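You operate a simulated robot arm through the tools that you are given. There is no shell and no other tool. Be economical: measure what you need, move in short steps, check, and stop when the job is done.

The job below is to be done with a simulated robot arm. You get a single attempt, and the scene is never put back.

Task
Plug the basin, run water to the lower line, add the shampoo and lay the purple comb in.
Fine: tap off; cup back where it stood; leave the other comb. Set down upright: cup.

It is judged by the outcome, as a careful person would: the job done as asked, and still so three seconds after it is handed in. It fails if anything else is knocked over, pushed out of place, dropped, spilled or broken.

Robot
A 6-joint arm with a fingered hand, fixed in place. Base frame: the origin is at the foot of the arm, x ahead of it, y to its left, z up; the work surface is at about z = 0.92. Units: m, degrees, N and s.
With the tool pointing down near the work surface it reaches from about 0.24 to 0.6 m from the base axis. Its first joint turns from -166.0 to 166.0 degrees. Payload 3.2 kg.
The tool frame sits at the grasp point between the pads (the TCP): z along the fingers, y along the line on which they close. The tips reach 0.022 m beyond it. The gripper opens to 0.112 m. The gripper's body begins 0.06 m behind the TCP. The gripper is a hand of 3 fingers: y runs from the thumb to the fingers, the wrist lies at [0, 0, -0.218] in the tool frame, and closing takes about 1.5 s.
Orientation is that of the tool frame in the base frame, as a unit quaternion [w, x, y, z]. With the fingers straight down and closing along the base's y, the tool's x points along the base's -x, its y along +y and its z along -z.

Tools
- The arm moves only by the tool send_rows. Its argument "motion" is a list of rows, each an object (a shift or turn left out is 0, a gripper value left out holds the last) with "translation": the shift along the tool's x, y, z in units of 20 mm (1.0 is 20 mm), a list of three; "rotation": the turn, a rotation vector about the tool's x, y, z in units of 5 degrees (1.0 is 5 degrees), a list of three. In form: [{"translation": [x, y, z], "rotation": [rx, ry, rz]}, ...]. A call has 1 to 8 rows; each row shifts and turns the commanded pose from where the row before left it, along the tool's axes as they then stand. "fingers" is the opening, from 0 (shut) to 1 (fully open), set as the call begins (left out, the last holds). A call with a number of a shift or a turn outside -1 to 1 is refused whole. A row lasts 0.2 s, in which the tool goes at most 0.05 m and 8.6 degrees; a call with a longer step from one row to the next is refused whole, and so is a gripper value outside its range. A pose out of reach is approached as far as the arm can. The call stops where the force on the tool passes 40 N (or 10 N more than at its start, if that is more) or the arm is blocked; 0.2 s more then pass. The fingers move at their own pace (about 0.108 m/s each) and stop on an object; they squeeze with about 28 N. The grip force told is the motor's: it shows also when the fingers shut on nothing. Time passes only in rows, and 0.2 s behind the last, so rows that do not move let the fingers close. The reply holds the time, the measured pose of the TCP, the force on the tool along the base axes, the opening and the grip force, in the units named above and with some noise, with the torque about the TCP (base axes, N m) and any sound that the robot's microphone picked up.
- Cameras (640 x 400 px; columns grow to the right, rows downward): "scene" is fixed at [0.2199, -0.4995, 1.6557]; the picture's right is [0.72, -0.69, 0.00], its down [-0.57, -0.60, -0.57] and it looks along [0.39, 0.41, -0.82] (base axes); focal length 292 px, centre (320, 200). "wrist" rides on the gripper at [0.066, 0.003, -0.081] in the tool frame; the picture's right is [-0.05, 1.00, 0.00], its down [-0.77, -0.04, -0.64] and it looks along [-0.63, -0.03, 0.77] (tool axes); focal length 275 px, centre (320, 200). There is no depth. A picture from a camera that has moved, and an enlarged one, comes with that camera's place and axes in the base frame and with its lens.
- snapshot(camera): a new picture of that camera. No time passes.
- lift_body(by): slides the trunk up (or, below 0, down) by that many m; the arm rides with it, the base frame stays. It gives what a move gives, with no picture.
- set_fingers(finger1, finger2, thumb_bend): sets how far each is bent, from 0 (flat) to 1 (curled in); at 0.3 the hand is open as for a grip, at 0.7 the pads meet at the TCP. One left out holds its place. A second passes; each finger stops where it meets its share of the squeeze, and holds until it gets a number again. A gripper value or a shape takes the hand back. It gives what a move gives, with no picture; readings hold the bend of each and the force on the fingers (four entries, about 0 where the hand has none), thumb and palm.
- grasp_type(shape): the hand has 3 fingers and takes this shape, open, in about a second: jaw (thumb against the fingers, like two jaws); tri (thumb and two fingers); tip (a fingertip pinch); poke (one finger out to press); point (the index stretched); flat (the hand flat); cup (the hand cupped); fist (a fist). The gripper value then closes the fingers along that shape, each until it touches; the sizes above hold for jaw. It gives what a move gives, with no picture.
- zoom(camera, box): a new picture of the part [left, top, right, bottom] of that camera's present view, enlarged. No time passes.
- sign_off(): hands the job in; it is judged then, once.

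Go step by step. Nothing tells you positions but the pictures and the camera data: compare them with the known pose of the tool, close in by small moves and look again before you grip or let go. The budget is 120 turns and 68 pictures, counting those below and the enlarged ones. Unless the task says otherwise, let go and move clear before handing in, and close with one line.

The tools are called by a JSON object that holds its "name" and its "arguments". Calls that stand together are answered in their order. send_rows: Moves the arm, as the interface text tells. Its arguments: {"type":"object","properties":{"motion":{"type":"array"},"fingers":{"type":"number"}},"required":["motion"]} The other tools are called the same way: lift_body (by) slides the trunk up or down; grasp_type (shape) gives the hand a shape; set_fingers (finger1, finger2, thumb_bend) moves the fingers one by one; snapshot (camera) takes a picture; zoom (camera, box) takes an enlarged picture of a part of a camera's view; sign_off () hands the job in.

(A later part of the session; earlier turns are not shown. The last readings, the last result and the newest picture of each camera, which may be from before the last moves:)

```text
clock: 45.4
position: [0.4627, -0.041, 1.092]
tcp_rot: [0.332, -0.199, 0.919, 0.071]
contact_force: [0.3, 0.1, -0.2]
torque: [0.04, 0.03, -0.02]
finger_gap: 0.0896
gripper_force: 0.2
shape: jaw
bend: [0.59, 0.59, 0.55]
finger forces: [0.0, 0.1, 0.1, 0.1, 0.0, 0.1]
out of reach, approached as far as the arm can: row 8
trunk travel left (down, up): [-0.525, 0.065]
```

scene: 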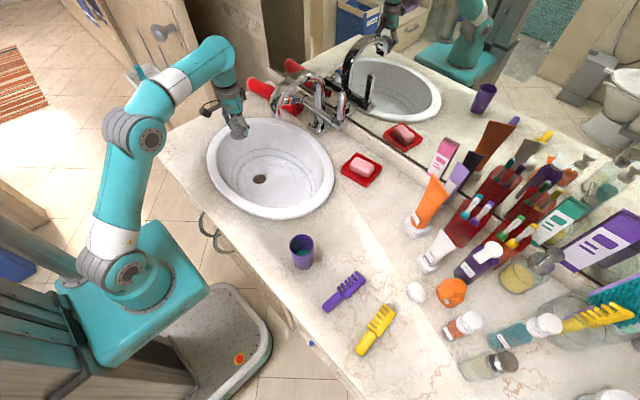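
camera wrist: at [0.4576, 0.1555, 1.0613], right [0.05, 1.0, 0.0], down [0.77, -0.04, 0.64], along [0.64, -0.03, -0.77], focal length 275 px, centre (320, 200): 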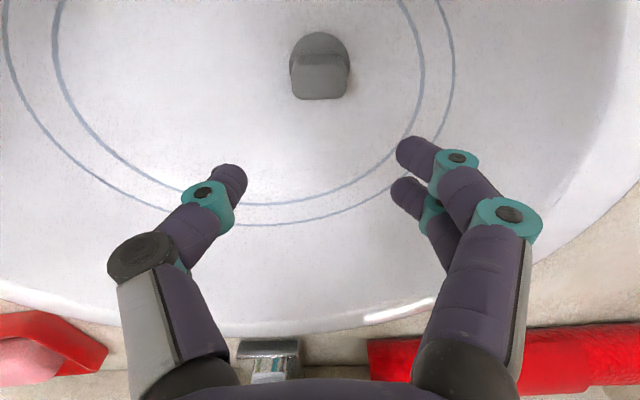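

The pitch is going as intended. I slide forward and right, then continue pitching to horizontal.

{"name": "send_rows", "arguments": {"motion": [{"translation": [-0.92, -0.8, 0.77]}, {"translation": [-0.92, -0.8, 0.77]}, {"translation": [-0.92, -0.8, 0.77]}, {"translation": [-0.92, -0.8, 0.77]}, {"translation": [-0.92, -0.8, 0.77]}, {"translation": [-0.92, -0.8, 0.77]}]}}

{"name": "send_rows", "arguments": {"motion": [{"rotation": [0, -1, 0]}, {"rotation": [0, -1, 0]}, {"rotation": [0, -1, 0]}, {"rotation": [0, -1, 0]}, {"rotation": [0, -1, 0]}, {"rotation": [0, -1, 0]}, {"rotation": [0, -1, 0]}, {"rotation": [0, -1, 0]}]}}

{"name": "snapshot", "arguments": {"camera": "wrist"}}

{"name": "zoom", "arguments": {"camera": "scene", "box": [180, 40, 400, 220]}}

```text
clock: 46.8
position: [0.6349, -0.0643, 1.0929]
tcp_rot: [0.334, -0.203, 0.917, 0.075]
contact_force: [0.7, 0.2, 0.2]
torque: [0.03, 0.02, 0.02]
finger_gap: 0.0893
gripper_force: 0.1
shape: jaw
bend: [0.59, 0.59, 0.55]
finger forces: [0.1, 0.0, 0.0, 0.0, 0.0, 0.1]
trunk travel left (down, up): [-0.525, 0.065]
```

```text
clock: 48.6
position: [0.7598, -0.0415, 1.1979]
tcp_rot: [0.627, -0.166, 0.748, 0.14]
contact_force: [0.3, 0.1, -1.0]
torque: [0.0, -0.01, 0.0]
finger_gap: 0.0894
gripper_force: 0.2
shape: jaw
bend: [0.59, 0.59, 0.55]
finger forces: [0.0, 0.0, 0.1, 0.1, 0.1, 0.1]
out of reach, approached as far as the arm can: row 3, 4, 5, 6, 7, 8
trunk travel left (down, up): [-0.525, 0.065]
```

```text
35 pictures are left
camera wrist: at [0.6766, -0.0774, 1.1462], right [-0.41, 0.91, 0.05], down [-0.43, -0.24, 0.87], along [0.8, 0.34, 0.49], focal length 275 px, centre (320, 200)
```

wrist: 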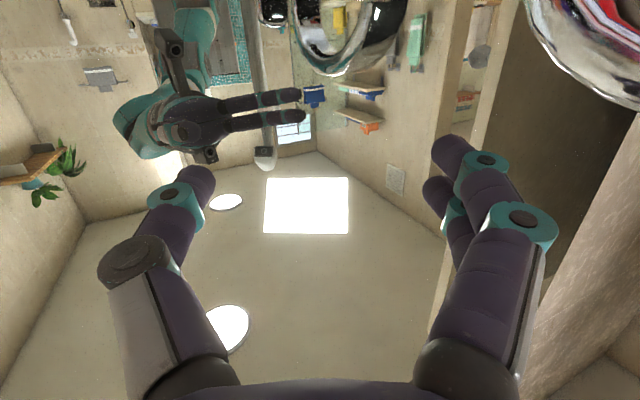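

```text
2.22 times, centred on (290, 130) of scene
camera zoom: at [0.2199, -0.4995, 1.6557], right [0.72, -0.69, 0.0], down [-0.57, -0.6, -0.57], along [0.39, 0.41, -0.82], focal length 648 px, centre (387, 356)
```

zoom: 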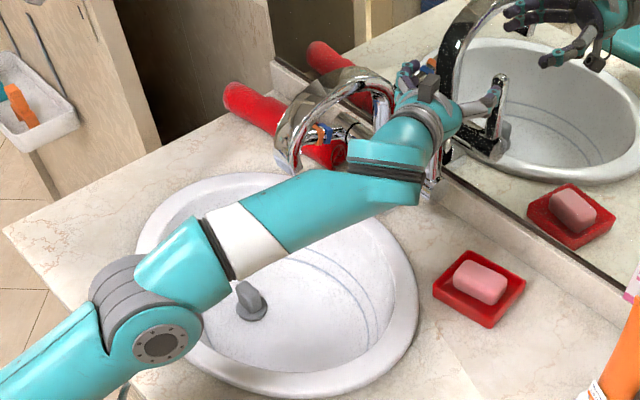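

The arm ended with the hand nearly horizontal in front of and above the lever (TCP 0.76, -0.04, 1.198) without contact. I back off a bit, centre on the lever and lower the trunk to bring the fingers to lever height.

{"name": "send_rows", "arguments": {"motion": [{"translation": [0, 0, -1]}, {"translation": [0, 0.5, -1]}, {"translation": [0, 0.6, -0.5]}]}}

{"name": "lift_body", "arguments": {"by": -0.05}}

{"name": "snapshot", "arguments": {"camera": "wrist"}}

{"name": "zoom", "arguments": {"camera": "scene", "box": [240, 60, 360, 140]}}

```text
clock: 49.4
position: [0.7414, -0.0456, 1.2297]
tcp_rot: [0.627, -0.165, 0.748, 0.139]
contact_force: [0.7, -0.4, 0.6]
torque: [0.01, 0.02, -0.02]
finger_gap: 0.0894
gripper_force: 0.1
shape: jaw
bend: [0.59, 0.59, 0.55]
finger forces: [0.0, 0.1, 0.0, 0.0, 0.0, 0.0]
out of reach, approached as far as the arm can: row 1, 2, 3
trunk travel left (down, up): [-0.525, 0.065]
```

```text
clock: 50.3
position: [0.7424, -0.0454, 1.1797]
tcp_rot: [0.627, -0.165, 0.748, 0.14]
contact_force: [-1.0, 0.2, -0.4]
torque: [0.01, 0.03, 0.01]
finger_gap: 0.0893
gripper_force: 0.0
shape: jaw
bend: [0.59, 0.59, 0.55]
finger forces: [0.0, 0.0, 0.1, 0.1, 0.0, 0.0]
trunk travel left (down, up): [-0.475, 0.115]
```

```text
33 pictures are left
camera wrist: at [0.6576, -0.0819, 1.1272], right [-0.41, 0.91, 0.05], down [-0.43, -0.24, 0.87], along [0.8, 0.34, 0.49], focal length 275 px, centre (320, 200)
```

wrist: 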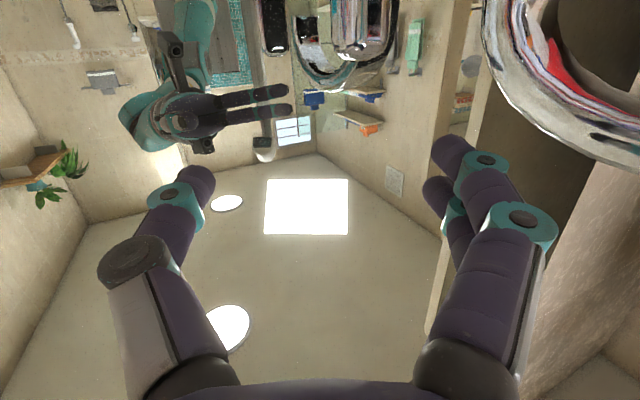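

```text
5.00 times, centred on (300, 100) of scene
camera zoom: at [0.2199, -0.4995, 1.6557], right [0.72, -0.69, 0.0], down [-0.57, -0.6, -0.57], along [0.39, 0.41, -0.82], focal length 1459 px, centre (420, 700)
```

zoom: 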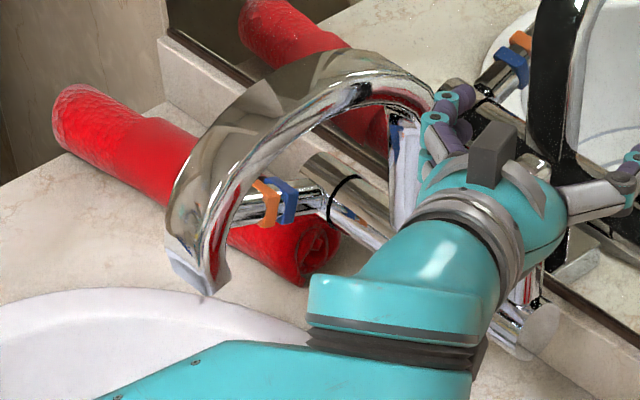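

Low poses are limited by the wrist, so lowering the trunk is the right way down. I lower another 7 cm, keeping the fingers just short of the lever.

{"name": "lift_body", "arguments": {"by": -0.07}}

{"name": "snapshot", "arguments": {"camera": "wrist"}}

{"name": "zoom", "arguments": {"camera": "scene", "box": [240, 60, 360, 140]}}

```text
clock: 51.4
position: [0.7424, -0.045, 1.1087]
tcp_rot: [0.627, -0.166, 0.748, 0.14]
contact_force: [0.0, -1.0, 0.6]
torque: [-0.02, 0.01, -0.01]
finger_gap: 0.0894
gripper_force: 0.0
shape: jaw
bend: [0.59, 0.59, 0.55]
finger forces: [0.0, 0.1, 0.1, 0.1, 0.0, 0.1]
trunk travel left (down, up): [-0.405, 0.185]
```

```text
31 pictures are left
camera wrist: at [0.6576, -0.0819, 1.0572], right [-0.41, 0.91, 0.05], down [-0.43, -0.24, 0.87], along [0.8, 0.34, 0.49], focal length 275 px, centre (320, 200)
```

wrist: 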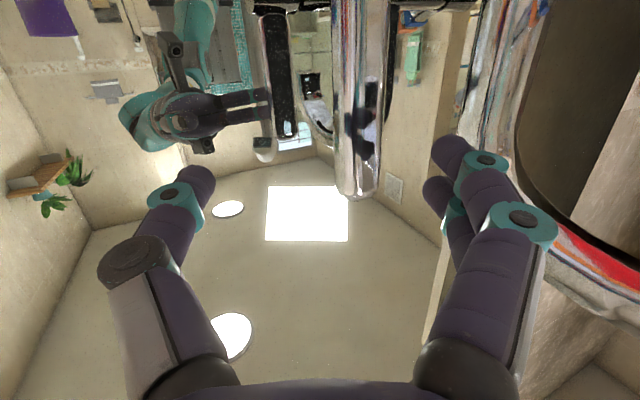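

```text
5.00 times, centred on (300, 100) of scene
camera zoom: at [0.2199, -0.4995, 1.6557], right [0.72, -0.69, 0.0], down [-0.57, -0.6, -0.57], along [0.39, 0.41, -0.82], focal length 1459 px, centre (420, 700)
```

zoom: 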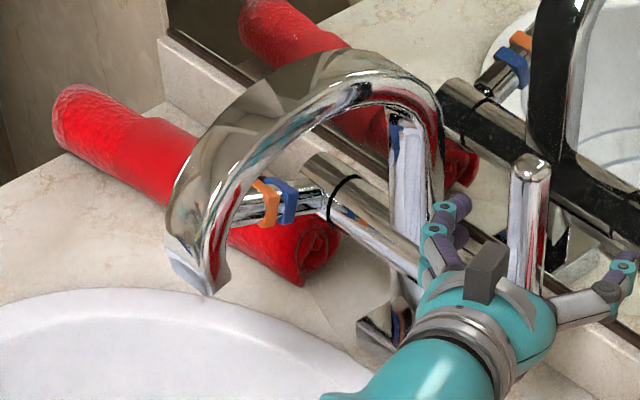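

The lever is now straight ahead, between the open fingers and slightly left. I advance 4 cm and shift 1.8 cm left.

{"name": "send_rows", "arguments": {"motion": [{"translation": [0, 0.9, 0]}, {"translation": [0, 0, 0.7]}, {"translation": [0, 0, 0.7]}, {"translation": [0, 0, 0.6]}]}}

{"name": "snapshot", "arguments": {"camera": "wrist"}}

```text
clock: 52.4
position: [0.7614, -0.0191, 1.0976]
tcp_rot: [0.627, -0.165, 0.749, 0.14]
contact_force: [0.1, 0.9, -0.9]
torque: [-0.01, 0.01, -0.01]
finger_gap: 0.0892
gripper_force: 0.1
shape: jaw
bend: [0.59, 0.59, 0.55]
finger forces: [0.0, 0.1, 0.0, 0.0, 0.0, 0.0]
out of reach, approached as far as the arm can: row 1, 3, 4
trunk travel left (down, up): [-0.405, 0.185]
```

```text
29 pictures are left
camera wrist: at [0.6777, -0.0543, 1.0459], right [-0.41, 0.91, 0.05], down [-0.43, -0.24, 0.87], along [0.8, 0.34, 0.49], focal length 275 px, centre (320, 200)
```

wrist: 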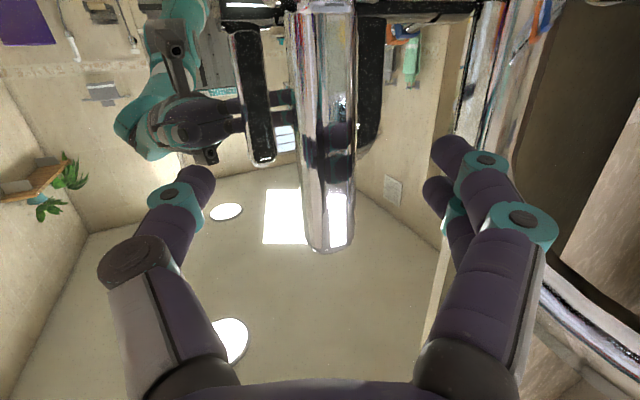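

The lever is centred between the fingers, near the tips. I close on it.

{"name": "send_rows", "arguments": {"motion": [{}, {}, {}, {}, {}, {}, {}], "fingers": 0}}

{"name": "snapshot", "arguments": {"camera": "wrist"}}

```text
clock: 54.0
position: [0.7617, -0.0182, 1.0981]
tcp_rot: [0.627, -0.164, 0.749, 0.139]
contact_force: [0.4, 0.0, 0.3]
torque: [-0.01, 0.03, -0.14]
finger_gap: 0.0216
gripper_force: 28.3
shape: jaw
bend: [0.73, 0.73, 0.7]
finger forces: [12.9, 13.1, 0.0, 0.0, 24.7, 0.1]
trunk travel left (down, up): [-0.405, 0.185]
```

```text
28 pictures are left
camera wrist: at [0.6777, -0.0545, 1.046], right [-0.41, 0.91, 0.05], down [-0.43, -0.24, 0.87], along [0.8, 0.34, 0.49], focal length 275 px, centre (320, 200)
```

wrist: 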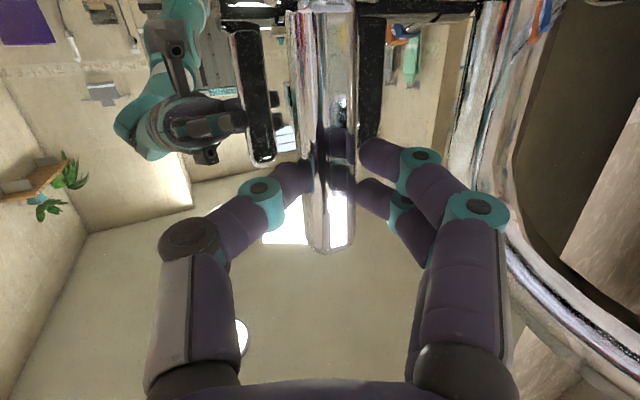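

The lever is gripped. I test a small 1 cm pull toward the robot.

{"name": "send_rows", "arguments": {"motion": [{"translation": [0.08, 0.2, -0.45]}, {}]}}

```text
clock: 54.6
position: [0.7588, -0.019, 1.0967]
tcp_rot: [0.626, -0.167, 0.749, 0.141]
contact_force: [0.5, 2.3, -4.7]
torque: [-0.11, 0.05, -0.05]
finger_gap: 0.0215
gripper_force: 28.0
shape: jaw
bend: [0.73, 0.73, 0.7]
finger forces: [12.6, 13.8, 0.1, 0.1, 23.0, 0.0]
out of reach, approached as far as the arm can: row 1
trunk travel left (down, up): [-0.405, 0.185]
```

Pulling needs more room in the arm's posture, so I open, raise the hand straight up 12 cm and lower the trunk by the same amount.

{"name": "send_rows", "arguments": {"motion": [{}, {}, {}, {}], "fingers": 0.7}}

{"name": "send_rows", "arguments": {"motion": [{"translation": [-0.98, 0.05, -0.17]}, {"translation": [-0.98, 0.05, -0.17]}, {"translation": [-0.98, 0.05, -0.17]}, {"translation": [-0.98, 0.05, -0.17]}, {"translation": [-0.98, 0.05, -0.17]}, {"translation": [-0.98, 0.05, -0.17]}]}}

{"name": "lift_body", "arguments": {"by": -0.11}}

{"name": "snapshot", "arguments": {"camera": "wrist"}}

```text
clock: 55.6
position: [0.758, -0.0198, 1.0981]
tcp_rot: [0.627, -0.165, 0.749, 0.14]
contact_force: [1.3, -0.2, 0.2]
torque: [0.0, 0.03, 0.02]
finger_gap: 0.0781
gripper_force: 0.0
shape: jaw
bend: [0.67, 0.67, 0.64]
finger forces: [0.0, 0.1, 0.0, 0.0, 0.0, 0.1]
trunk travel left (down, up): [-0.405, 0.185]
```

```text
clock: 57.0
position: [0.7149, -0.0251, 1.184]
tcp_rot: [0.626, -0.166, 0.749, 0.14]
contact_force: [-0.2, -0.2, -0.1]
torque: [0.01, -0.02, 0.0]
finger_gap: 0.0783
gripper_force: 0.0
shape: jaw
bend: [0.67, 0.67, 0.64]
finger forces: [0.1, 0.0, 0.1, 0.0, 0.0, 0.1]
out of reach, approached as far as the arm can: row 1, 2, 3, 4, 5, 6
trunk travel left (down, up): [-0.405, 0.185]
```

```text
clock: 58.4
position: [0.6929, -0.0239, 1.0878]
tcp_rot: [0.636, -0.166, 0.741, 0.136]
contact_force: [0.8, 0.3, 0.3]
torque: [0.0, -0.01, 0.03]
finger_gap: 0.0783
gripper_force: 0.0
shape: jaw
bend: [0.67, 0.67, 0.64]
finger forces: [0.0, 0.0, 0.0, 0.0, 0.0, 0.1]
trunk travel left (down, up): [-0.295, 0.295]
```

```text
27 pictures are left
camera wrist: at [0.6097, -0.0593, 1.0332], right [-0.41, 0.91, 0.04], down [-0.45, -0.24, 0.86], along [0.79, 0.34, 0.51], focal length 275 px, centre (320, 200)
```

wrist: 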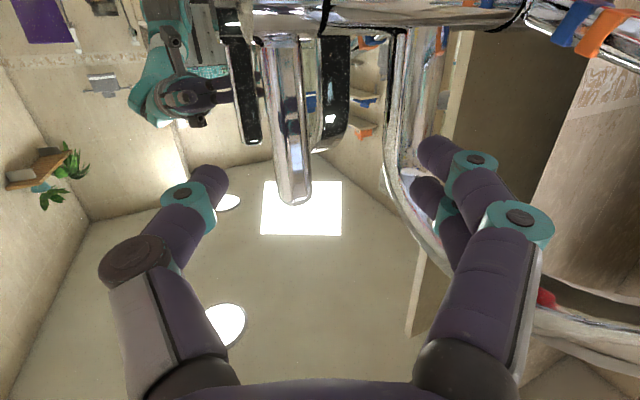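

Working out the reach limits, a hand pitched about 35° down with the trunk raised should allow both grip and pull. I raise the trunk and re-pitch.

{"name": "lift_body", "arguments": {"by": 0.29}}

{"name": "send_rows", "arguments": {"motion": [{"translation": [0, 0, -1], "rotation": [0, 1, 0]}, {"translation": [0, 0, -1], "rotation": [0, 1, 0]}, {"translation": [0, 0, -1], "rotation": [0, 1, 0]}, {"translation": [0, 0, -0.5], "rotation": [0, 1, 0]}, {"rotation": [0, 1, 0]}]}}

```text
clock: 61.3
position: [0.7146, -0.0254, 1.3638]
tcp_rot: [0.627, -0.165, 0.749, 0.139]
contact_force: [-0.6, -0.1, -0.4]
torque: [0.02, 0.01, 0.01]
finger_gap: 0.0785
gripper_force: 0.0
shape: jaw
bend: [0.67, 0.67, 0.64]
finger forces: [0.1, 0.1, 0.1, 0.1, 0.0, 0.1]
trunk travel left (down, up): [-0.585, 0.005]
```

```text
clock: 62.5
position: [0.6201, -0.053, 1.35]
tcp_rot: [0.451, -0.191, 0.866, 0.1]
contact_force: [-0.6, -0.1, -0.3]
torque: [0.02, -0.04, 0.02]
finger_gap: 0.0781
gripper_force: 0.1
shape: jaw
bend: [0.67, 0.67, 0.64]
finger forces: [0.1, 0.0, 0.0, 0.1, 0.0, 0.0]
out of reach, approached as far as the arm can: row 1, 2, 3, 4, 5
trunk travel left (down, up): [-0.585, 0.005]
```

Orientation is now 35° below horizontal. I descend along a straight line to a point 6 cm short of the lever.

{"name": "send_rows", "arguments": {"motion": [{"translation": [0.52, -0.12, 0.93]}, {"translation": [0.52, -0.12, 0.93]}, {"translation": [0.52, -0.12, 0.93]}, {"translation": [0.52, -0.12, 0.93]}, {"translation": [0.52, -0.12, 0.93]}, {"translation": [0.52, -0.12, 0.93]}, {"translation": [0.52, -0.12, 0.93]}, {"translation": [0.52, -0.12, 0.93]}]}}

{"name": "send_rows", "arguments": {"motion": [{"translation": [0.52, -0.12, 0.93]}, {"translation": [0.52, -0.12, 0.93]}, {"translation": [0.52, -0.12, 0.8]}]}}

{"name": "snapshot", "arguments": {"camera": "wrist"}}

```text
clock: 64.3
position: [0.6974, -0.041, 1.1954]
tcp_rot: [0.45, -0.191, 0.867, 0.1]
contact_force: [-0.4, -0.7, -0.6]
torque: [-0.01, -0.01, -0.01]
finger_gap: 0.0783
gripper_force: 0.1
shape: jaw
bend: [0.67, 0.67, 0.64]
finger forces: [0.0, 0.1, 0.0, 0.0, 0.1, 0.1]
trunk travel left (down, up): [-0.585, 0.005]
```

```text
clock: 65.1
position: [0.7227, -0.0337, 1.138]
tcp_rot: [0.45, -0.192, 0.867, 0.101]
contact_force: [-0.4, 0.1, -0.2]
torque: [-0.01, 0.0, 0.0]
finger_gap: 0.0784
gripper_force: 0.1
shape: jaw
bend: [0.67, 0.67, 0.64]
finger forces: [0.1, 0.0, 0.0, 0.0, 0.0, 0.0]
trunk travel left (down, up): [-0.585, 0.005]
```

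```text
26 pictures are left
camera wrist: at [0.6264, -0.0765, 1.1303], right [-0.4, 0.92, 0.04], down [-0.05, -0.07, 1.0], along [0.92, 0.39, 0.08], focal length 275 px, centre (320, 200)
```

wrist: 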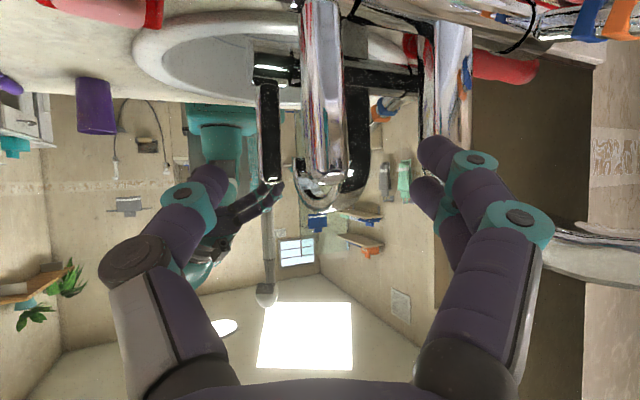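

The hand is fully reachable here and the lever is centred. I advance and close on it.

{"name": "send_rows", "arguments": {"motion": [{"translation": [0, 0.1, 0.7]}, {"translation": [0, 0, 0.7]}, {"translation": [0, 0, 0.7]}, {"translation": [0, 0, 0.7]}]}}

{"name": "send_rows", "arguments": {"motion": [{}, {}, {}, {}, {}, {}, {}], "fingers": 0}}

{"name": "snapshot", "arguments": {"camera": "wrist"}}

```text
clock: 66.1
position: [0.7616, -0.0158, 1.1037]
tcp_rot: [0.45, -0.192, 0.867, 0.101]
contact_force: [0.5, -0.6, -0.5]
torque: [0.01, 0.02, -0.02]
finger_gap: 0.0781
gripper_force: 0.1
shape: jaw
bend: [0.67, 0.67, 0.64]
finger forces: [0.0, 0.0, 0.1, 0.1, 0.0, 0.0]
out of reach, approached as far as the arm can: row 4
trunk travel left (down, up): [-0.585, 0.005]
```

```text
clock: 67.7
position: [0.7602, -0.0158, 1.1055]
tcp_rot: [0.45, -0.191, 0.867, 0.1]
contact_force: [-0.7, -1.6, -3.1]
torque: [-0.11, 0.11, 0.01]
finger_gap: 0.0194
gripper_force: 27.8
shape: jaw
bend: [0.74, 0.72, 0.7]
finger forces: [12.3, 14.0, 0.0, 0.1, 23.1, 0.1]
trunk travel left (down, up): [-0.585, 0.005]
```

```text
25 pictures are left
camera wrist: at [0.6647, -0.0569, 1.0958], right [-0.4, 0.92, 0.04], down [-0.05, -0.07, 1.0], along [0.92, 0.39, 0.08], focal length 275 px, centre (320, 200)
```

wrist: 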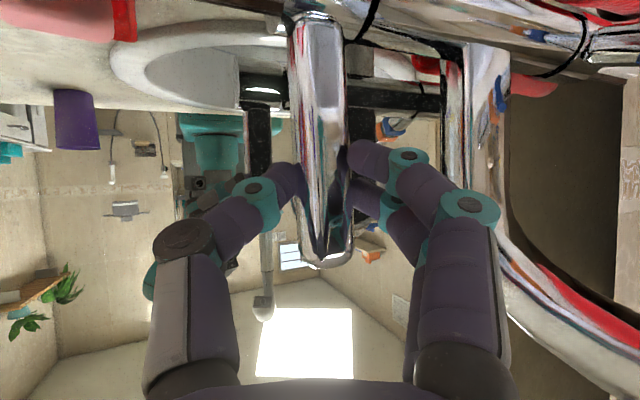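

The lever is in the grip. I pull it toward the robot in small steps and watch force and sound.

{"name": "send_rows", "arguments": {"motion": [{"translation": [0.21, 0.17, -0.3]}, {"translation": [0.21, 0.17, -0.3], "rotation": [0, 0.5, 0]}, {}]}}

```text
clock: 68.5
position: [0.7448, -0.0149, 1.102]
tcp_rot: [0.43, -0.193, 0.876, 0.097]
contact_force: [3.8, -4.0, -8.3]
torque: [-0.19, -0.09, -0.03]
finger_gap: 0.0182
gripper_force: 28.2
shape: jaw
bend: [0.73, 0.72, 0.7]
finger forces: [10.5, 11.6, 0.1, 0.0, 24.1, 0.0]
trunk travel left (down, up): [-0.585, 0.005]
```

It gave about 1.5 cm with little resistance. I check whether the lever tilted and water runs.

{"name": "zoom", "arguments": {"camera": "scene", "box": [210, 60, 360, 200]}}

```text
2.86 times, centred on (285, 130) of scene
camera zoom: at [0.2199, -0.4995, 1.6557], right [0.72, -0.69, 0.0], down [-0.57, -0.6, -0.57], along [0.39, 0.41, -0.82], focal length 834 px, centre (420, 400)
```

zoom: 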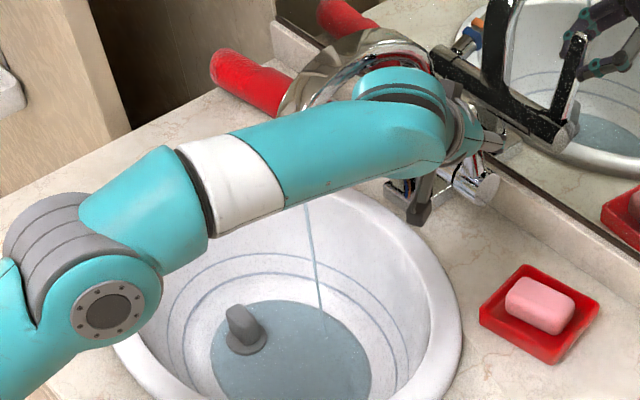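

Water is running and pooling already. I wait briefly and compare to learn the fill rate.

{"name": "send_rows", "arguments": {"motion": [{}, {}]}}

{"name": "zoom", "arguments": {"camera": "scene", "box": [210, 60, 360, 200]}}

```text
clock: 69.1
position: [0.7446, -0.0149, 1.1038]
tcp_rot: [0.43, -0.193, 0.876, 0.097]
contact_force: [4.5, -3.5, -8.5]
torque: [-0.21, -0.05, -0.09]
finger_gap: 0.0184
gripper_force: 27.5
shape: jaw
bend: [0.73, 0.72, 0.7]
finger forces: [10.4, 11.7, 0.1, 0.1, 24.3, 0.1]
trunk travel left (down, up): [-0.585, 0.005]
```

```text
2.86 times, centred on (285, 130) of scene
camera zoom: at [0.2199, -0.4995, 1.6557], right [0.72, -0.69, 0.0], down [-0.57, -0.6, -0.57], along [0.39, 0.41, -0.82], focal length 834 px, centre (420, 400)
```

zoom: 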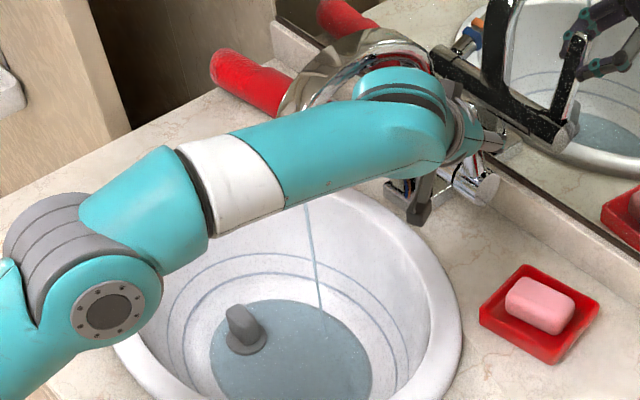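

The stream is thin and the rise is slow, so I open the lever a bit further and wait about two seconds.

{"name": "send_rows", "arguments": {"motion": [{"translation": [0.23, 0.17, -0.28], "rotation": [0, 0.5, 0]}, {"translation": [0.23, 0.17, -0.28], "rotation": [0, 0.5, 0]}, {}, {}, {}, {}, {}, {}]}}

{"name": "zoom", "arguments": {"camera": "scene", "box": [210, 60, 360, 200]}}

```text
clock: 70.9
position: [0.7293, -0.0159, 1.1005]
tcp_rot: [0.392, -0.197, 0.894, 0.089]
contact_force: [6.9, -4.4, -16.2]
torque: [-0.25, 0.09, -0.09]
finger_gap: 0.0166
gripper_force: 27.9
shape: jaw
bend: [0.76, 0.72, 0.7]
finger forces: [10.8, 13.2, 0.1, 0.0, 20.5, 0.1]
trunk travel left (down, up): [-0.585, 0.005]
```

```text
2.86 times, centred on (285, 130) of scene
camera zoom: at [0.2199, -0.4995, 1.6557], right [0.72, -0.69, 0.0], down [-0.57, -0.6, -0.57], along [0.39, 0.41, -0.82], focal length 834 px, centre (420, 400)
```

zoom: 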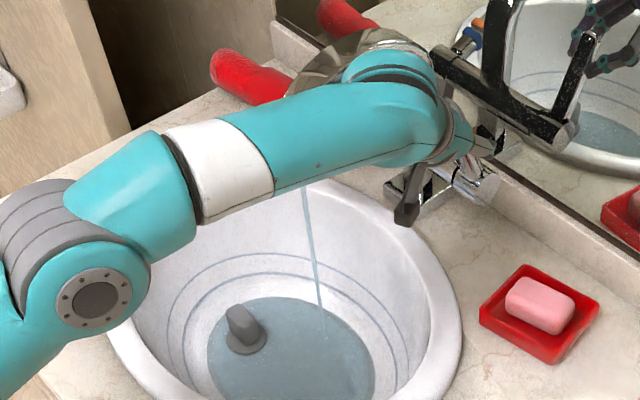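

The stream is stronger and the level is rising steadily. I relieve the vertical strain a little and wait more.

{"name": "send_rows", "arguments": {"motion": [{"translation": [0.35, 0.15, 0.0]}, {}, {}, {}, {}, {}, {}, {}]}}

{"name": "send_rows", "arguments": {"motion": [{}, {}, {}, {}, {}, {}, {}, {}]}}

{"name": "zoom", "arguments": {"camera": "scene", "box": [210, 60, 360, 200]}}

```text
clock: 72.7
position: [0.7225, -0.0144, 1.0969]
tcp_rot: [0.391, -0.197, 0.894, 0.088]
contact_force: [5.4, -11.6, -6.4]
torque: [-0.31, -0.05, -0.19]
finger_gap: 0.016
gripper_force: 28.1
shape: jaw
bend: [0.76, 0.72, 0.7]
finger forces: [8.1, 12.5, 0.1, 0.0, 27.1, 0.1]
trunk travel left (down, up): [-0.585, 0.005]
```

```text
clock: 74.5
position: [0.724, -0.0144, 1.0971]
tcp_rot: [0.392, -0.197, 0.894, 0.089]
contact_force: [4.1, -10.0, -6.7]
torque: [-0.26, -0.01, -0.17]
finger_gap: 0.0161
gripper_force: 28.2
shape: jaw
bend: [0.76, 0.72, 0.7]
finger forces: [8.1, 12.9, 0.1, 0.0, 26.3, 0.0]
trunk travel left (down, up): [-0.585, 0.005]
```

```text
2.86 times, centred on (285, 130) of scene
camera zoom: at [0.2199, -0.4995, 1.6557], right [0.72, -0.69, 0.0], down [-0.57, -0.6, -0.57], along [0.39, 0.41, -0.82], focal length 834 px, centre (420, 400)
```

zoom: 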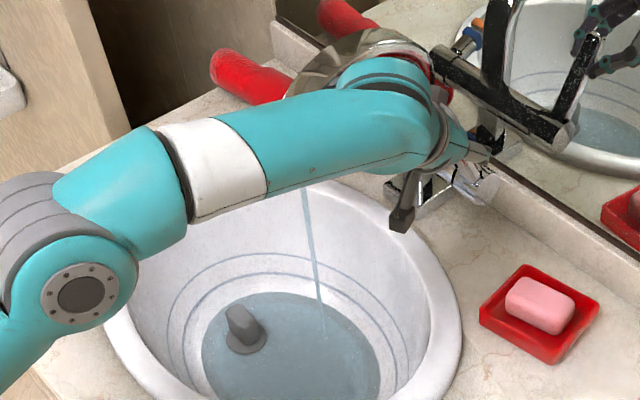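

The level climbs roughly 1 px per second; about 21 px remain to the lower line. I wait 9 s.

{"name": "send_rows", "arguments": {"motion": [{}, {}, {}, {}, {}, {}, {}, {}]}}

{"name": "send_rows", "arguments": {"motion": [{}, {}, {}, {}, {}, {}, {}, {}]}}

{"name": "send_rows", "arguments": {"motion": [{}, {}, {}, {}, {}, {}, {}, {}]}}

{"name": "send_rows", "arguments": {"motion": [{}, {}, {}, {}, {}, {}, {}, {}]}}

{"name": "send_rows", "arguments": {"motion": [{}, {}, {}, {}, {}, {}, {}, {}]}}

{"name": "zoom", "arguments": {"camera": "scene", "box": [210, 60, 360, 200]}}

```text
clock: 76.3
position: [0.7225, -0.0147, 1.0976]
tcp_rot: [0.391, -0.197, 0.895, 0.088]
contact_force: [4.6, -10.4, -7.4]
torque: [-0.24, -0.06, -0.14]
finger_gap: 0.0163
gripper_force: 27.7
shape: jaw
bend: [0.76, 0.72, 0.7]
finger forces: [8.1, 13.1, 0.1, 0.0, 25.8, 0.1]
trunk travel left (down, up): [-0.585, 0.005]
```

```text
clock: 78.1
position: [0.7227, -0.0136, 1.0977]
tcp_rot: [0.392, -0.197, 0.894, 0.089]
contact_force: [4.9, -12.9, -6.6]
torque: [-0.32, -0.07, -0.19]
finger_gap: 0.0164
gripper_force: 28.2
shape: jaw
bend: [0.76, 0.72, 0.7]
finger forces: [8.1, 12.1, 0.0, 0.1, 28.1, 0.1]
trunk travel left (down, up): [-0.585, 0.005]
```

```text
clock: 79.9
position: [0.7225, -0.0146, 1.0982]
tcp_rot: [0.393, -0.197, 0.894, 0.088]
contact_force: [5.0, -12.9, -6.9]
torque: [-0.3, -0.02, -0.22]
finger_gap: 0.0162
gripper_force: 27.7
shape: jaw
bend: [0.76, 0.72, 0.7]
finger forces: [7.9, 12.2, 0.1, 0.0, 28.1, 0.0]
trunk travel left (down, up): [-0.585, 0.005]
```

```text
clock: 81.7
position: [0.7231, -0.0141, 1.0974]
tcp_rot: [0.392, -0.197, 0.894, 0.088]
contact_force: [4.0, -13.2, -6.9]
torque: [-0.29, -0.02, -0.22]
finger_gap: 0.0162
gripper_force: 27.6
shape: jaw
bend: [0.76, 0.72, 0.7]
finger forces: [8.1, 12.2, 0.0, 0.0, 28.1, 0.0]
trunk travel left (down, up): [-0.585, 0.005]
```

```text
clock: 83.5
position: [0.7234, -0.0143, 1.0972]
tcp_rot: [0.391, -0.197, 0.894, 0.088]
contact_force: [4.8, -13.8, -6.2]
torque: [-0.3, 0.0, -0.19]
finger_gap: 0.0162
gripper_force: 27.5
shape: jaw
bend: [0.76, 0.72, 0.7]
finger forces: [8.0, 12.2, 0.0, 0.0, 28.1, 0.0]
trunk travel left (down, up): [-0.585, 0.005]
```

```text
2.86 times, centred on (285, 130) of scene
camera zoom: at [0.2199, -0.4995, 1.6557], right [0.72, -0.69, 0.0], down [-0.57, -0.6, -0.57], along [0.39, 0.41, -0.82], focal length 834 px, centre (420, 400)
```

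zoom: 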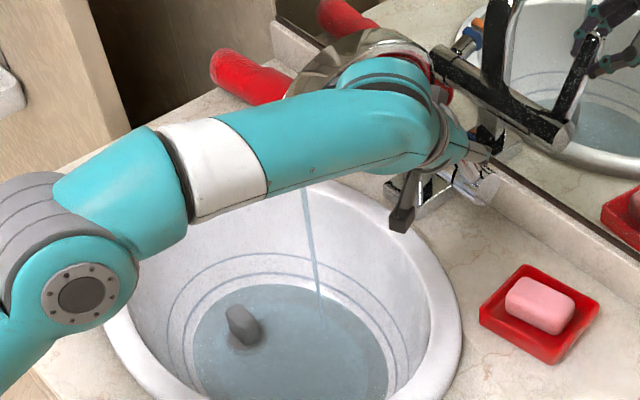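

About 11 px remain, and the rate holds near 1 px/s. I wait another 7 s, then check.

{"name": "send_rows", "arguments": {"motion": [{}, {}, {}, {}, {}, {}, {}, {}]}}

{"name": "send_rows", "arguments": {"motion": [{}, {}, {}, {}, {}, {}, {}, {}]}}

{"name": "send_rows", "arguments": {"motion": [{}, {}, {}, {}, {}, {}, {}, {}]}}

{"name": "send_rows", "arguments": {"motion": [{}, {}, {}, {}, {}, {}, {}, {}]}}

{"name": "zoom", "arguments": {"camera": "scene", "box": [220, 120, 340, 210]}}

```text
clock: 85.3
position: [0.7219, -0.0136, 1.0994]
tcp_rot: [0.392, -0.196, 0.894, 0.088]
contact_force: [5.2, -13.1, -7.1]
torque: [-0.31, 0.01, -0.22]
finger_gap: 0.0162
gripper_force: 28.2
shape: jaw
bend: [0.76, 0.72, 0.7]
finger forces: [7.8, 12.2, 0.1, 0.1, 28.2, 0.0]
trunk travel left (down, up): [-0.585, 0.005]
```

```text
clock: 87.1
position: [0.7223, -0.0146, 1.0966]
tcp_rot: [0.392, -0.197, 0.894, 0.088]
contact_force: [4.4, -13.3, -7.3]
torque: [-0.28, -0.07, -0.18]
finger_gap: 0.0163
gripper_force: 27.7
shape: jaw
bend: [0.76, 0.72, 0.7]
finger forces: [7.9, 12.1, 0.1, 0.0, 28.2, 0.0]
trunk travel left (down, up): [-0.585, 0.005]
```

```text
clock: 88.9
position: [0.7217, -0.0139, 1.0981]
tcp_rot: [0.393, -0.197, 0.894, 0.088]
contact_force: [4.5, -13.5, -6.1]
torque: [-0.33, -0.06, -0.2]
finger_gap: 0.0162
gripper_force: 27.6
shape: jaw
bend: [0.76, 0.72, 0.7]
finger forces: [7.9, 12.3, 0.0, 0.0, 28.2, 0.0]
trunk travel left (down, up): [-0.585, 0.005]
```

```text
clock: 90.7
position: [0.7234, -0.0133, 1.0975]
tcp_rot: [0.392, -0.196, 0.894, 0.088]
contact_force: [4.1, -13.7, -6.7]
torque: [-0.32, -0.04, -0.2]
finger_gap: 0.016
gripper_force: 28.6
shape: jaw
bend: [0.76, 0.72, 0.7]
finger forces: [7.9, 12.2, 0.1, 0.0, 28.2, 0.0]
trunk travel left (down, up): [-0.585, 0.005]
```

```text
4.44 times, centred on (280, 165) of scene
camera zoom: at [0.2199, -0.4995, 1.6557], right [0.72, -0.69, 0.0], down [-0.57, -0.6, -0.57], along [0.39, 0.41, -0.82], focal length 1297 px, centre (498, 356)
```

zoom: 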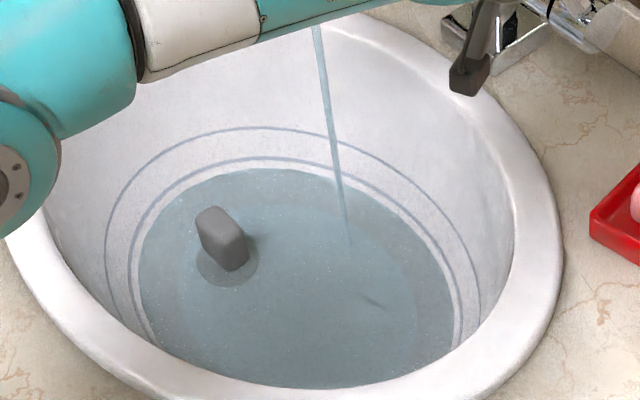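

About 9 px (enlarged) remain to the lower line, roughly 6 s. I wait 3.6 s and check.

{"name": "send_rows", "arguments": {"motion": [{}, {}, {}, {}, {}, {}, {}, {}]}}

{"name": "send_rows", "arguments": {"motion": [{}, {}, {}, {}, {}, {}, {}, {}]}}

{"name": "zoom", "arguments": {"camera": "scene", "box": [220, 120, 340, 210]}}

```text
clock: 92.5
position: [0.7226, -0.0139, 1.0971]
tcp_rot: [0.392, -0.197, 0.895, 0.088]
contact_force: [4.2, -14.1, -6.4]
torque: [-0.3, 0.0, -0.2]
finger_gap: 0.0162
gripper_force: 28.0
shape: jaw
bend: [0.76, 0.72, 0.7]
finger forces: [7.9, 12.0, 0.0, 0.0, 28.2, 0.0]
trunk travel left (down, up): [-0.585, 0.005]
```

```text
clock: 94.3
position: [0.7235, -0.0137, 1.0971]
tcp_rot: [0.392, -0.196, 0.894, 0.088]
contact_force: [4.6, -13.7, -6.2]
torque: [-0.3, -0.05, -0.26]
finger_gap: 0.016
gripper_force: 28.2
shape: jaw
bend: [0.76, 0.72, 0.7]
finger forces: [7.8, 12.1, 0.0, 0.0, 28.2, 0.1]
trunk travel left (down, up): [-0.585, 0.005]
```

```text
4.44 times, centred on (280, 165) of scene
camera zoom: at [0.2199, -0.4995, 1.6557], right [0.72, -0.69, 0.0], down [-0.57, -0.6, -0.57], along [0.39, 0.41, -0.82], focal length 1297 px, centre (498, 356)
```

zoom: 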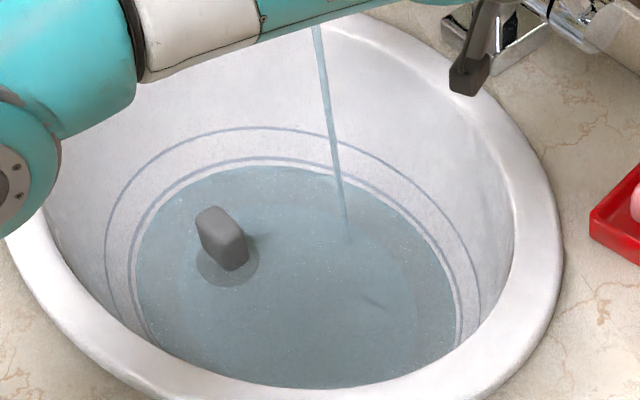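

Now about 5 px remain at under 1 px/s. I wait 5.4 s more and look.

{"name": "send_rows", "arguments": {"motion": [{}, {}, {}, {}, {}, {}, {}, {}]}}

{"name": "send_rows", "arguments": {"motion": [{}, {}, {}, {}, {}, {}, {}, {}]}}

{"name": "send_rows", "arguments": {"motion": [{}, {}, {}, {}, {}, {}]}}

{"name": "zoom", "arguments": {"camera": "scene", "box": [220, 120, 340, 210]}}

```text
clock: 96.1
position: [0.7228, -0.0142, 1.0979]
tcp_rot: [0.392, -0.197, 0.894, 0.088]
contact_force: [5.5, -13.5, -6.5]
torque: [-0.25, -0.04, -0.2]
finger_gap: 0.016
gripper_force: 28.0
shape: jaw
bend: [0.76, 0.72, 0.7]
finger forces: [7.8, 12.2, 0.0, 0.0, 28.3, 0.0]
trunk travel left (down, up): [-0.585, 0.005]
```

```text
clock: 97.9
position: [0.7231, -0.0147, 1.0978]
tcp_rot: [0.392, -0.197, 0.895, 0.088]
contact_force: [4.6, -13.7, -6.0]
torque: [-0.3, -0.02, -0.23]
finger_gap: 0.016
gripper_force: 28.3
shape: jaw
bend: [0.76, 0.72, 0.7]
finger forces: [7.9, 12.2, 0.0, 0.1, 28.3, 0.1]
trunk travel left (down, up): [-0.585, 0.005]
```

```text
clock: 99.3
position: [0.7236, -0.0145, 1.0976]
tcp_rot: [0.392, -0.197, 0.894, 0.088]
contact_force: [4.4, -14.6, -6.0]
torque: [-0.32, -0.04, -0.23]
finger_gap: 0.0162
gripper_force: 28.0
shape: jaw
bend: [0.76, 0.72, 0.7]
finger forces: [7.6, 12.1, 0.0, 0.0, 28.3, 0.1]
trunk travel left (down, up): [-0.585, 0.005]
```

```text
4.44 times, centred on (280, 165) of scene
camera zoom: at [0.2199, -0.4995, 1.6557], right [0.72, -0.69, 0.0], down [-0.57, -0.6, -0.57], along [0.39, 0.41, -0.82], focal length 1297 px, centre (498, 356)
```

zoom: 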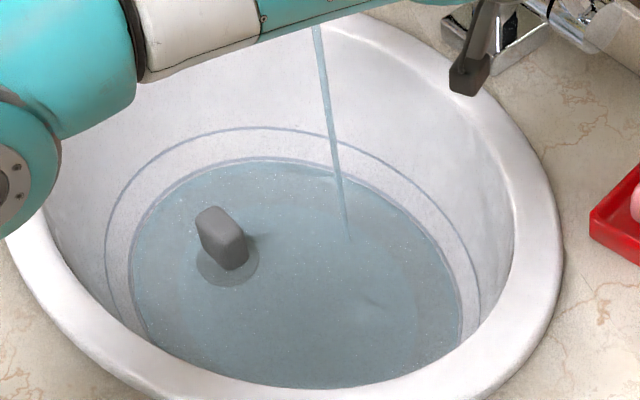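

The water has just reached the lower line. I push the lever back by reversing the pull.

{"name": "send_rows", "arguments": {"motion": [{"translation": [-0.35, -0.15, 0]}, {"translation": [-0.23, -0.17, 0.28], "rotation": [0, -0.5, 0]}, {"translation": [-0.23, -0.17, 0.28], "rotation": [0, -0.5, 0]}, {"translation": [-0.21, -0.17, 0.3], "rotation": [0, -0.5, 0]}, {"translation": [-0.21, -0.17, 0.3]}]}}

{"name": "zoom", "arguments": {"camera": "scene", "box": [220, 90, 360, 210]}}

```text
clock: 100.5
position: [0.7594, -0.0144, 1.1069]
tcp_rot: [0.452, -0.191, 0.866, 0.1]
contact_force: [-3.5, -5.1, 5.9]
torque: [-0.02, 0.31, -0.25]
finger_gap: 0.0177
gripper_force: 28.8
shape: jaw
bend: [0.81, 0.71, 0.7]
finger forces: [22.7, 16.1, 0.1, 0.1, 24.5, 0.0]
trunk travel left (down, up): [-0.585, 0.005]
```

```text
3.33 times, centred on (290, 150) of scene
camera zoom: at [0.2199, -0.4995, 1.6557], right [0.72, -0.69, 0.0], down [-0.57, -0.6, -0.57], along [0.39, 0.41, -0.82], focal length 972 px, centre (420, 367)
```

zoom: 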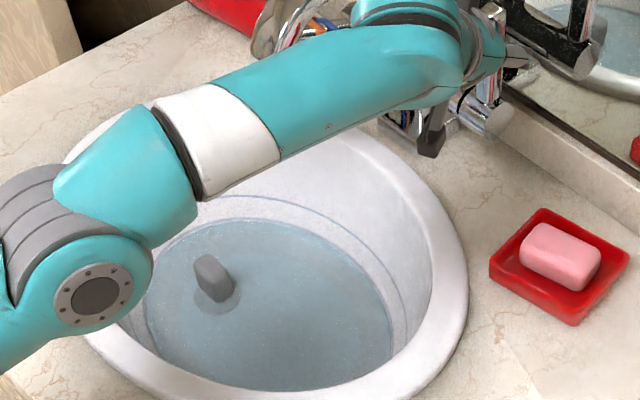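

The stream has stopped. I nudge the lever a few millimetres more to make sure it is at its stop, then release.

{"name": "send_rows", "arguments": {"motion": [{"translation": [-0.1, -0.08, 0.15]}, {"translation": [-0.05, -0.04, 0.08]}, {}]}}

{"name": "send_rows", "arguments": {"motion": [{}, {}, {}, {}], "fingers": 0.7}}

{"name": "send_rows", "arguments": {"motion": [{"translation": [0, 0, -1]}, {"translation": [0, 0, -1]}, {"translation": [0, 0, -1]}, {"translation": [0, 0, -1]}, {"translation": [0, 0, -1]}]}}

{"name": "zoom", "arguments": {"camera": "scene", "box": [220, 70, 360, 210]}}

```text
clock: 101.3
position: [0.759, -0.0159, 1.1063]
tcp_rot: [0.451, -0.191, 0.866, 0.101]
contact_force: [-4.8, -4.9, 9.8]
torque: [0.01, 0.21, -0.22]
finger_gap: 0.0176
gripper_force: 28.2
shape: jaw
bend: [0.81, 0.71, 0.7]
finger forces: [22.7, 16.2, 0.0, 0.1, 24.4, 0.1]
out of reach, approached as far as the arm can: row 1
trunk travel left (down, up): [-0.585, 0.005]
```

```text
clock: 102.3
position: [0.7603, -0.0137, 1.105]
tcp_rot: [0.45, -0.19, 0.867, 0.099]
contact_force: [0.6, -0.3, 0.6]
torque: [0.0, -0.03, -0.01]
finger_gap: 0.0778
gripper_force: 0.1
shape: jaw
bend: [0.67, 0.67, 0.64]
finger forces: [0.0, 0.1, 0.0, 0.1, 0.0, 0.0]
trunk travel left (down, up): [-0.585, 0.005]
```

```text
clock: 102.7
position: [0.7563, -0.0155, 1.1161]
tcp_rot: [0.453, -0.194, 0.864, 0.1]
contact_force: [-0.3, 0.5, 0.7]
torque: [0.03, 0.0, 0.0]
finger_gap: 0.0782
gripper_force: 0.0
shape: jaw
bend: [0.67, 0.67, 0.64]
finger forces: [0.1, 0.1, 0.0, 0.0, 0.0, 0.1]
out of reach, approached as far as the arm can: row 1
trunk travel left (down, up): [-0.585, 0.005]
stopped in row 1: the arm was blocked; the commanded pose is now the measured one
```

```text
2.86 times, centred on (290, 140) of scene
camera zoom: at [0.2199, -0.4995, 1.6557], right [0.72, -0.69, 0.0], down [-0.57, -0.6, -0.57], along [0.39, 0.41, -0.82], focal length 834 px, centre (406, 371)
```

zoom: 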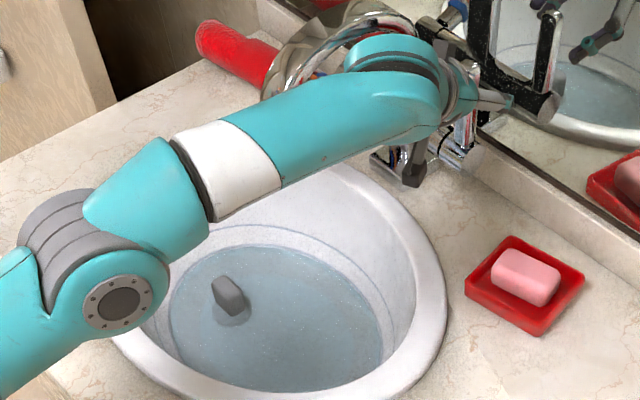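

The tap looks off. The arm reported a block on the first back-off step without force, so I retry with smaller steps.

{"name": "send_rows", "arguments": {"motion": [{"translation": [0, 0, -0.5]}, {"translation": [0, 0, -0.5]}, {"translation": [0, 0, -0.5]}, {"translation": [0, 0, -0.5]}, {"translation": [0, 0, -0.5]}, {"translation": [0, 0, -0.5]}, {"translation": [0, 0, -0.5]}]}}

```text
clock: 104.3
position: [0.705, -0.0392, 1.1556]
tcp_rot: [0.454, -0.194, 0.864, 0.1]
contact_force: [0.8, -0.3, -0.5]
torque: [0.03, 0.0, 0.0]
finger_gap: 0.0784
gripper_force: 0.0
shape: jaw
bend: [0.67, 0.67, 0.64]
finger forces: [0.1, 0.0, 0.0, 0.0, 0.0, 0.0]
trunk travel left (down, up): [-0.585, 0.005]
```

The hand is clear of the tap. For the cup I'll use this same 35° tilted grip from the side, so I retract in stages while lowering the trunk to keep a workable posture.

{"name": "lift_body", "arguments": {"by": -0.1}}

{"name": "send_rows", "arguments": {"motion": [{"translation": [-0.17, 0, -1]}, {"translation": [-0.17, 0, -1]}, {"translation": [-0.17, 0, -1]}, {"translation": [-0.17, 0, -1]}, {"translation": [-0.17, 0, -1]}, {"translation": [-0.17, 0, -1]}, {"translation": [-0.17, 0, -1]}]}}

{"name": "lift_body", "arguments": {"by": -0.1}}

{"name": "send_rows", "arguments": {"motion": [{"translation": [-0.17, 0, -1]}, {"translation": [-0.17, 0, -1]}, {"translation": [-0.17, 0, -1]}, {"translation": [-0.17, 0, -1]}, {"translation": [-0.17, 0, -1]}, {"translation": [-0.17, 0, -1]}, {"translation": [-0.17, 0, -1]}]}}

```text
clock: 105.7
position: [0.7055, -0.0411, 1.0552]
tcp_rot: [0.453, -0.194, 0.864, 0.1]
contact_force: [0.5, -0.5, 0.1]
torque: [0.0, 0.01, 0.0]
finger_gap: 0.0783
gripper_force: 0.0
shape: jaw
bend: [0.67, 0.67, 0.64]
finger forces: [0.0, 0.0, 0.1, 0.0, 0.0, 0.1]
trunk travel left (down, up): [-0.485, 0.105]
```

```text
clock: 107.2
position: [0.615, -0.0836, 1.1543]
tcp_rot: [0.453, -0.193, 0.864, 0.099]
contact_force: [0.5, 0.3, -0.3]
torque: [-0.01, 0.0, 0.01]
finger_gap: 0.0782
gripper_force: 0.0
shape: jaw
bend: [0.67, 0.67, 0.64]
finger forces: [0.0, 0.1, 0.1, 0.0, 0.0, 0.0]
trunk travel left (down, up): [-0.485, 0.105]
```

```text
clock: 108.6
position: [0.6162, -0.0832, 1.0534]
tcp_rot: [0.453, -0.194, 0.864, 0.1]
contact_force: [0.8, 0.5, 0.0]
torque: [0.02, 0.01, -0.03]
finger_gap: 0.0783
gripper_force: 0.1
shape: jaw
bend: [0.67, 0.67, 0.64]
finger forces: [0.1, 0.0, 0.0, 0.1, 0.0, 0.0]
trunk travel left (down, up): [-0.385, 0.205]
```

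```text
clock: 110.2
position: [0.5317, -0.1219, 1.1601]
tcp_rot: [0.453, -0.192, 0.865, 0.1]
contact_force: [-0.4, 0.0, 0.4]
torque: [0.0, -0.02, 0.01]
finger_gap: 0.0782
gripper_force: 0.1
shape: jaw
bend: [0.67, 0.67, 0.64]
finger forces: [0.0, 0.0, 0.0, 0.1, 0.0, 0.1]
out of reach, approached as far as the arm can: row 6, 7
trunk travel left (down, up): [-0.385, 0.205]
```

Now I turn the hand's heading toward the cup (about -30° azimuth) while staying high.

{"name": "send_rows", "arguments": {"motion": [{"rotation": [0.819, 0, 0.573]}, {"rotation": [0.819, 0, 0.573]}, {"rotation": [0.819, 0, 0.573]}, {"rotation": [0.819, 0, 0.573]}, {"rotation": [0.819, 0, 0.573]}, {"rotation": [0.819, 0, 0.573]}, {"rotation": [0.819, 0, 0.573]}, {"rotation": [0.819, 0, 0.573]}]}}

{"name": "send_rows", "arguments": {"motion": [{"rotation": [0.819, 0, 0.573]}, {"rotation": [0.819, 0, 0.573]}, {"rotation": [0.819, 0, 0.573]}]}}

{"name": "lift_body", "arguments": {"by": -0.06}}

```text
clock: 112.0
position: [0.5306, -0.1216, 1.16]
tcp_rot: [0.461, 0.113, 0.878, -0.059]
contact_force: [0.7, -0.3, 0.7]
torque: [0.0, -0.01, -0.01]
finger_gap: 0.0783
gripper_force: 0.1
shape: jaw
bend: [0.67, 0.67, 0.64]
finger forces: [0.0, 0.0, 0.1, 0.1, 0.0, 0.0]
trunk travel left (down, up): [-0.385, 0.205]
```

```text
clock: 112.8
position: [0.5301, -0.123, 1.1591]
tcp_rot: [0.448, 0.229, 0.856, -0.119]
contact_force: [0.1, 0.2, 1.0]
torque: [0.01, -0.01, 0.02]
finger_gap: 0.0781
gripper_force: 0.1
shape: jaw
bend: [0.67, 0.67, 0.64]
finger forces: [0.0, 0.0, 0.0, 0.0, 0.1, 0.1]
trunk travel left (down, up): [-0.385, 0.205]
```

```text
clock: 113.8
position: [0.5294, -0.1215, 1.0988]
tcp_rot: [0.449, 0.228, 0.856, -0.119]
contact_force: [-0.6, -0.2, -0.9]
torque: [0.03, 0.02, 0.04]
finger_gap: 0.0782
gripper_force: 0.1
shape: jaw
bend: [0.67, 0.67, 0.64]
finger forces: [0.0, 0.0, 0.0, 0.1, 0.1, 0.0]
trunk travel left (down, up): [-0.325, 0.265]
```

I move across to a point behind and above the cup.

{"name": "send_rows", "arguments": {"motion": [{"translation": [0.31, -0.99, -0.645]}, {"translation": [0.31, -0.99, -0.645]}, {"translation": [0.31, -0.99, -0.645]}, {"translation": [0.31, -0.99, -0.645]}, {"translation": [0.31, -0.99, -0.645]}, {"translation": [0.31, -0.99, -0.645]}, {"translation": [0.31, -0.99, -0.645]}, {"translation": [0.31, -0.99, -0.645]}], "fingers": 1}}

{"name": "send_rows", "arguments": {"motion": [{"translation": [0.31, -0.99, -0.645]}, {}]}}

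{"name": "snapshot", "arguments": {"camera": "wrist"}}

```text
clock: 115.6
position: [0.3566, -0.2036, 1.1168]
tcp_rot: [0.448, 0.229, 0.856, -0.119]
contact_force: [0.3, -0.6, 0.3]
torque: [0.03, -0.02, 0.0]
finger_gap: 0.1119
gripper_force: 0.1
shape: jaw
bend: [0.3, 0.3, 0.3]
finger forces: [0.0, 0.1, 0.0, 0.1, 0.0, 0.1]
trunk travel left (down, up): [-0.325, 0.265]
```

```text
clock: 116.2
position: [0.3341, -0.213, 1.1209]
tcp_rot: [0.449, 0.228, 0.856, -0.118]
contact_force: [-0.1, 0.5, 0.1]
torque: [0.02, 0.01, 0.0]
finger_gap: 0.1119
gripper_force: 0.1
shape: jaw
bend: [0.3, 0.3, 0.3]
finger forces: [0.1, 0.1, 0.0, 0.0, 0.1, 0.0]
trunk travel left (down, up): [-0.325, 0.265]
```

```text
14 pictures are left
camera wrist: at [0.2443, -0.1601, 1.111], right [0.52, 0.85, 0.04], down [-0.09, 0.01, 1.0], along [0.85, -0.52, 0.08], focal length 275 px, centre (320, 200)
```

wrist: 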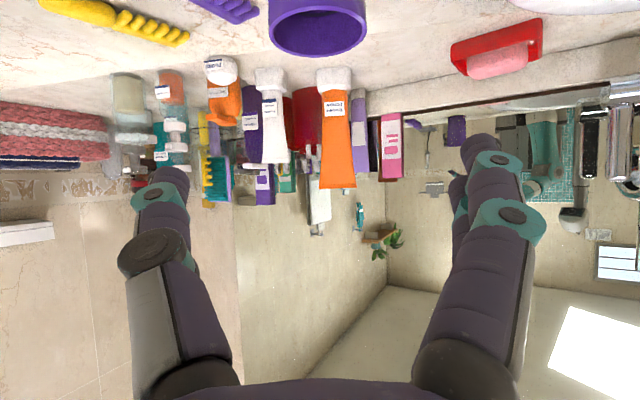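

The cup's rim is centred in front of the fingers. I lower the trunk 10 cm, then advance straight along the hand axis around the cup.

{"name": "lift_body", "arguments": {"by": -0.1}}

{"name": "send_rows", "arguments": {"motion": [{"translation": [0.03, 0, 0.7]}, {"translation": [0, 0, 0.7]}, {"translation": [0, 0, 0.7]}, {"translation": [0, 0, 0.7]}, {"translation": [0, 0, 0.7]}]}}

{"name": "snapshot", "arguments": {"camera": "wrist"}}

```text
clock: 117.5
position: [0.3326, -0.2133, 1.0199]
tcp_rot: [0.449, 0.228, 0.856, -0.118]
contact_force: [0.2, -0.9, 0.7]
torque: [-0.03, 0.02, 0.0]
finger_gap: 0.112
gripper_force: 0.1
shape: jaw
bend: [0.3, 0.3, 0.3]
finger forces: [0.0, 0.0, 0.0, 0.1, 0.0, 0.0]
trunk travel left (down, up): [-0.225, 0.365]
```

```text
clock: 118.7
position: [0.3833, -0.2419, 0.9791]
tcp_rot: [0.449, 0.228, 0.856, -0.118]
contact_force: [-0.1, -0.8, 0.7]
torque: [-0.05, -0.02, 0.03]
finger_gap: 0.112
gripper_force: 0.1
shape: jaw
bend: [0.3, 0.3, 0.3]
finger forces: [0.1, 0.1, 0.0, 0.1, 0.1, 0.1]
trunk travel left (down, up): [-0.225, 0.365]
```

```text
13 pictures are left
camera wrist: at [0.2941, -0.1888, 0.9709], right [0.52, 0.85, 0.04], down [-0.09, 0.01, 1.0], along [0.85, -0.52, 0.08], focal length 275 px, centre (320, 200)
```

wrist: 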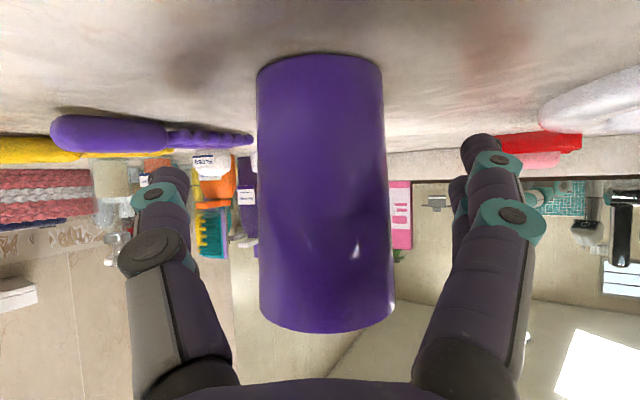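

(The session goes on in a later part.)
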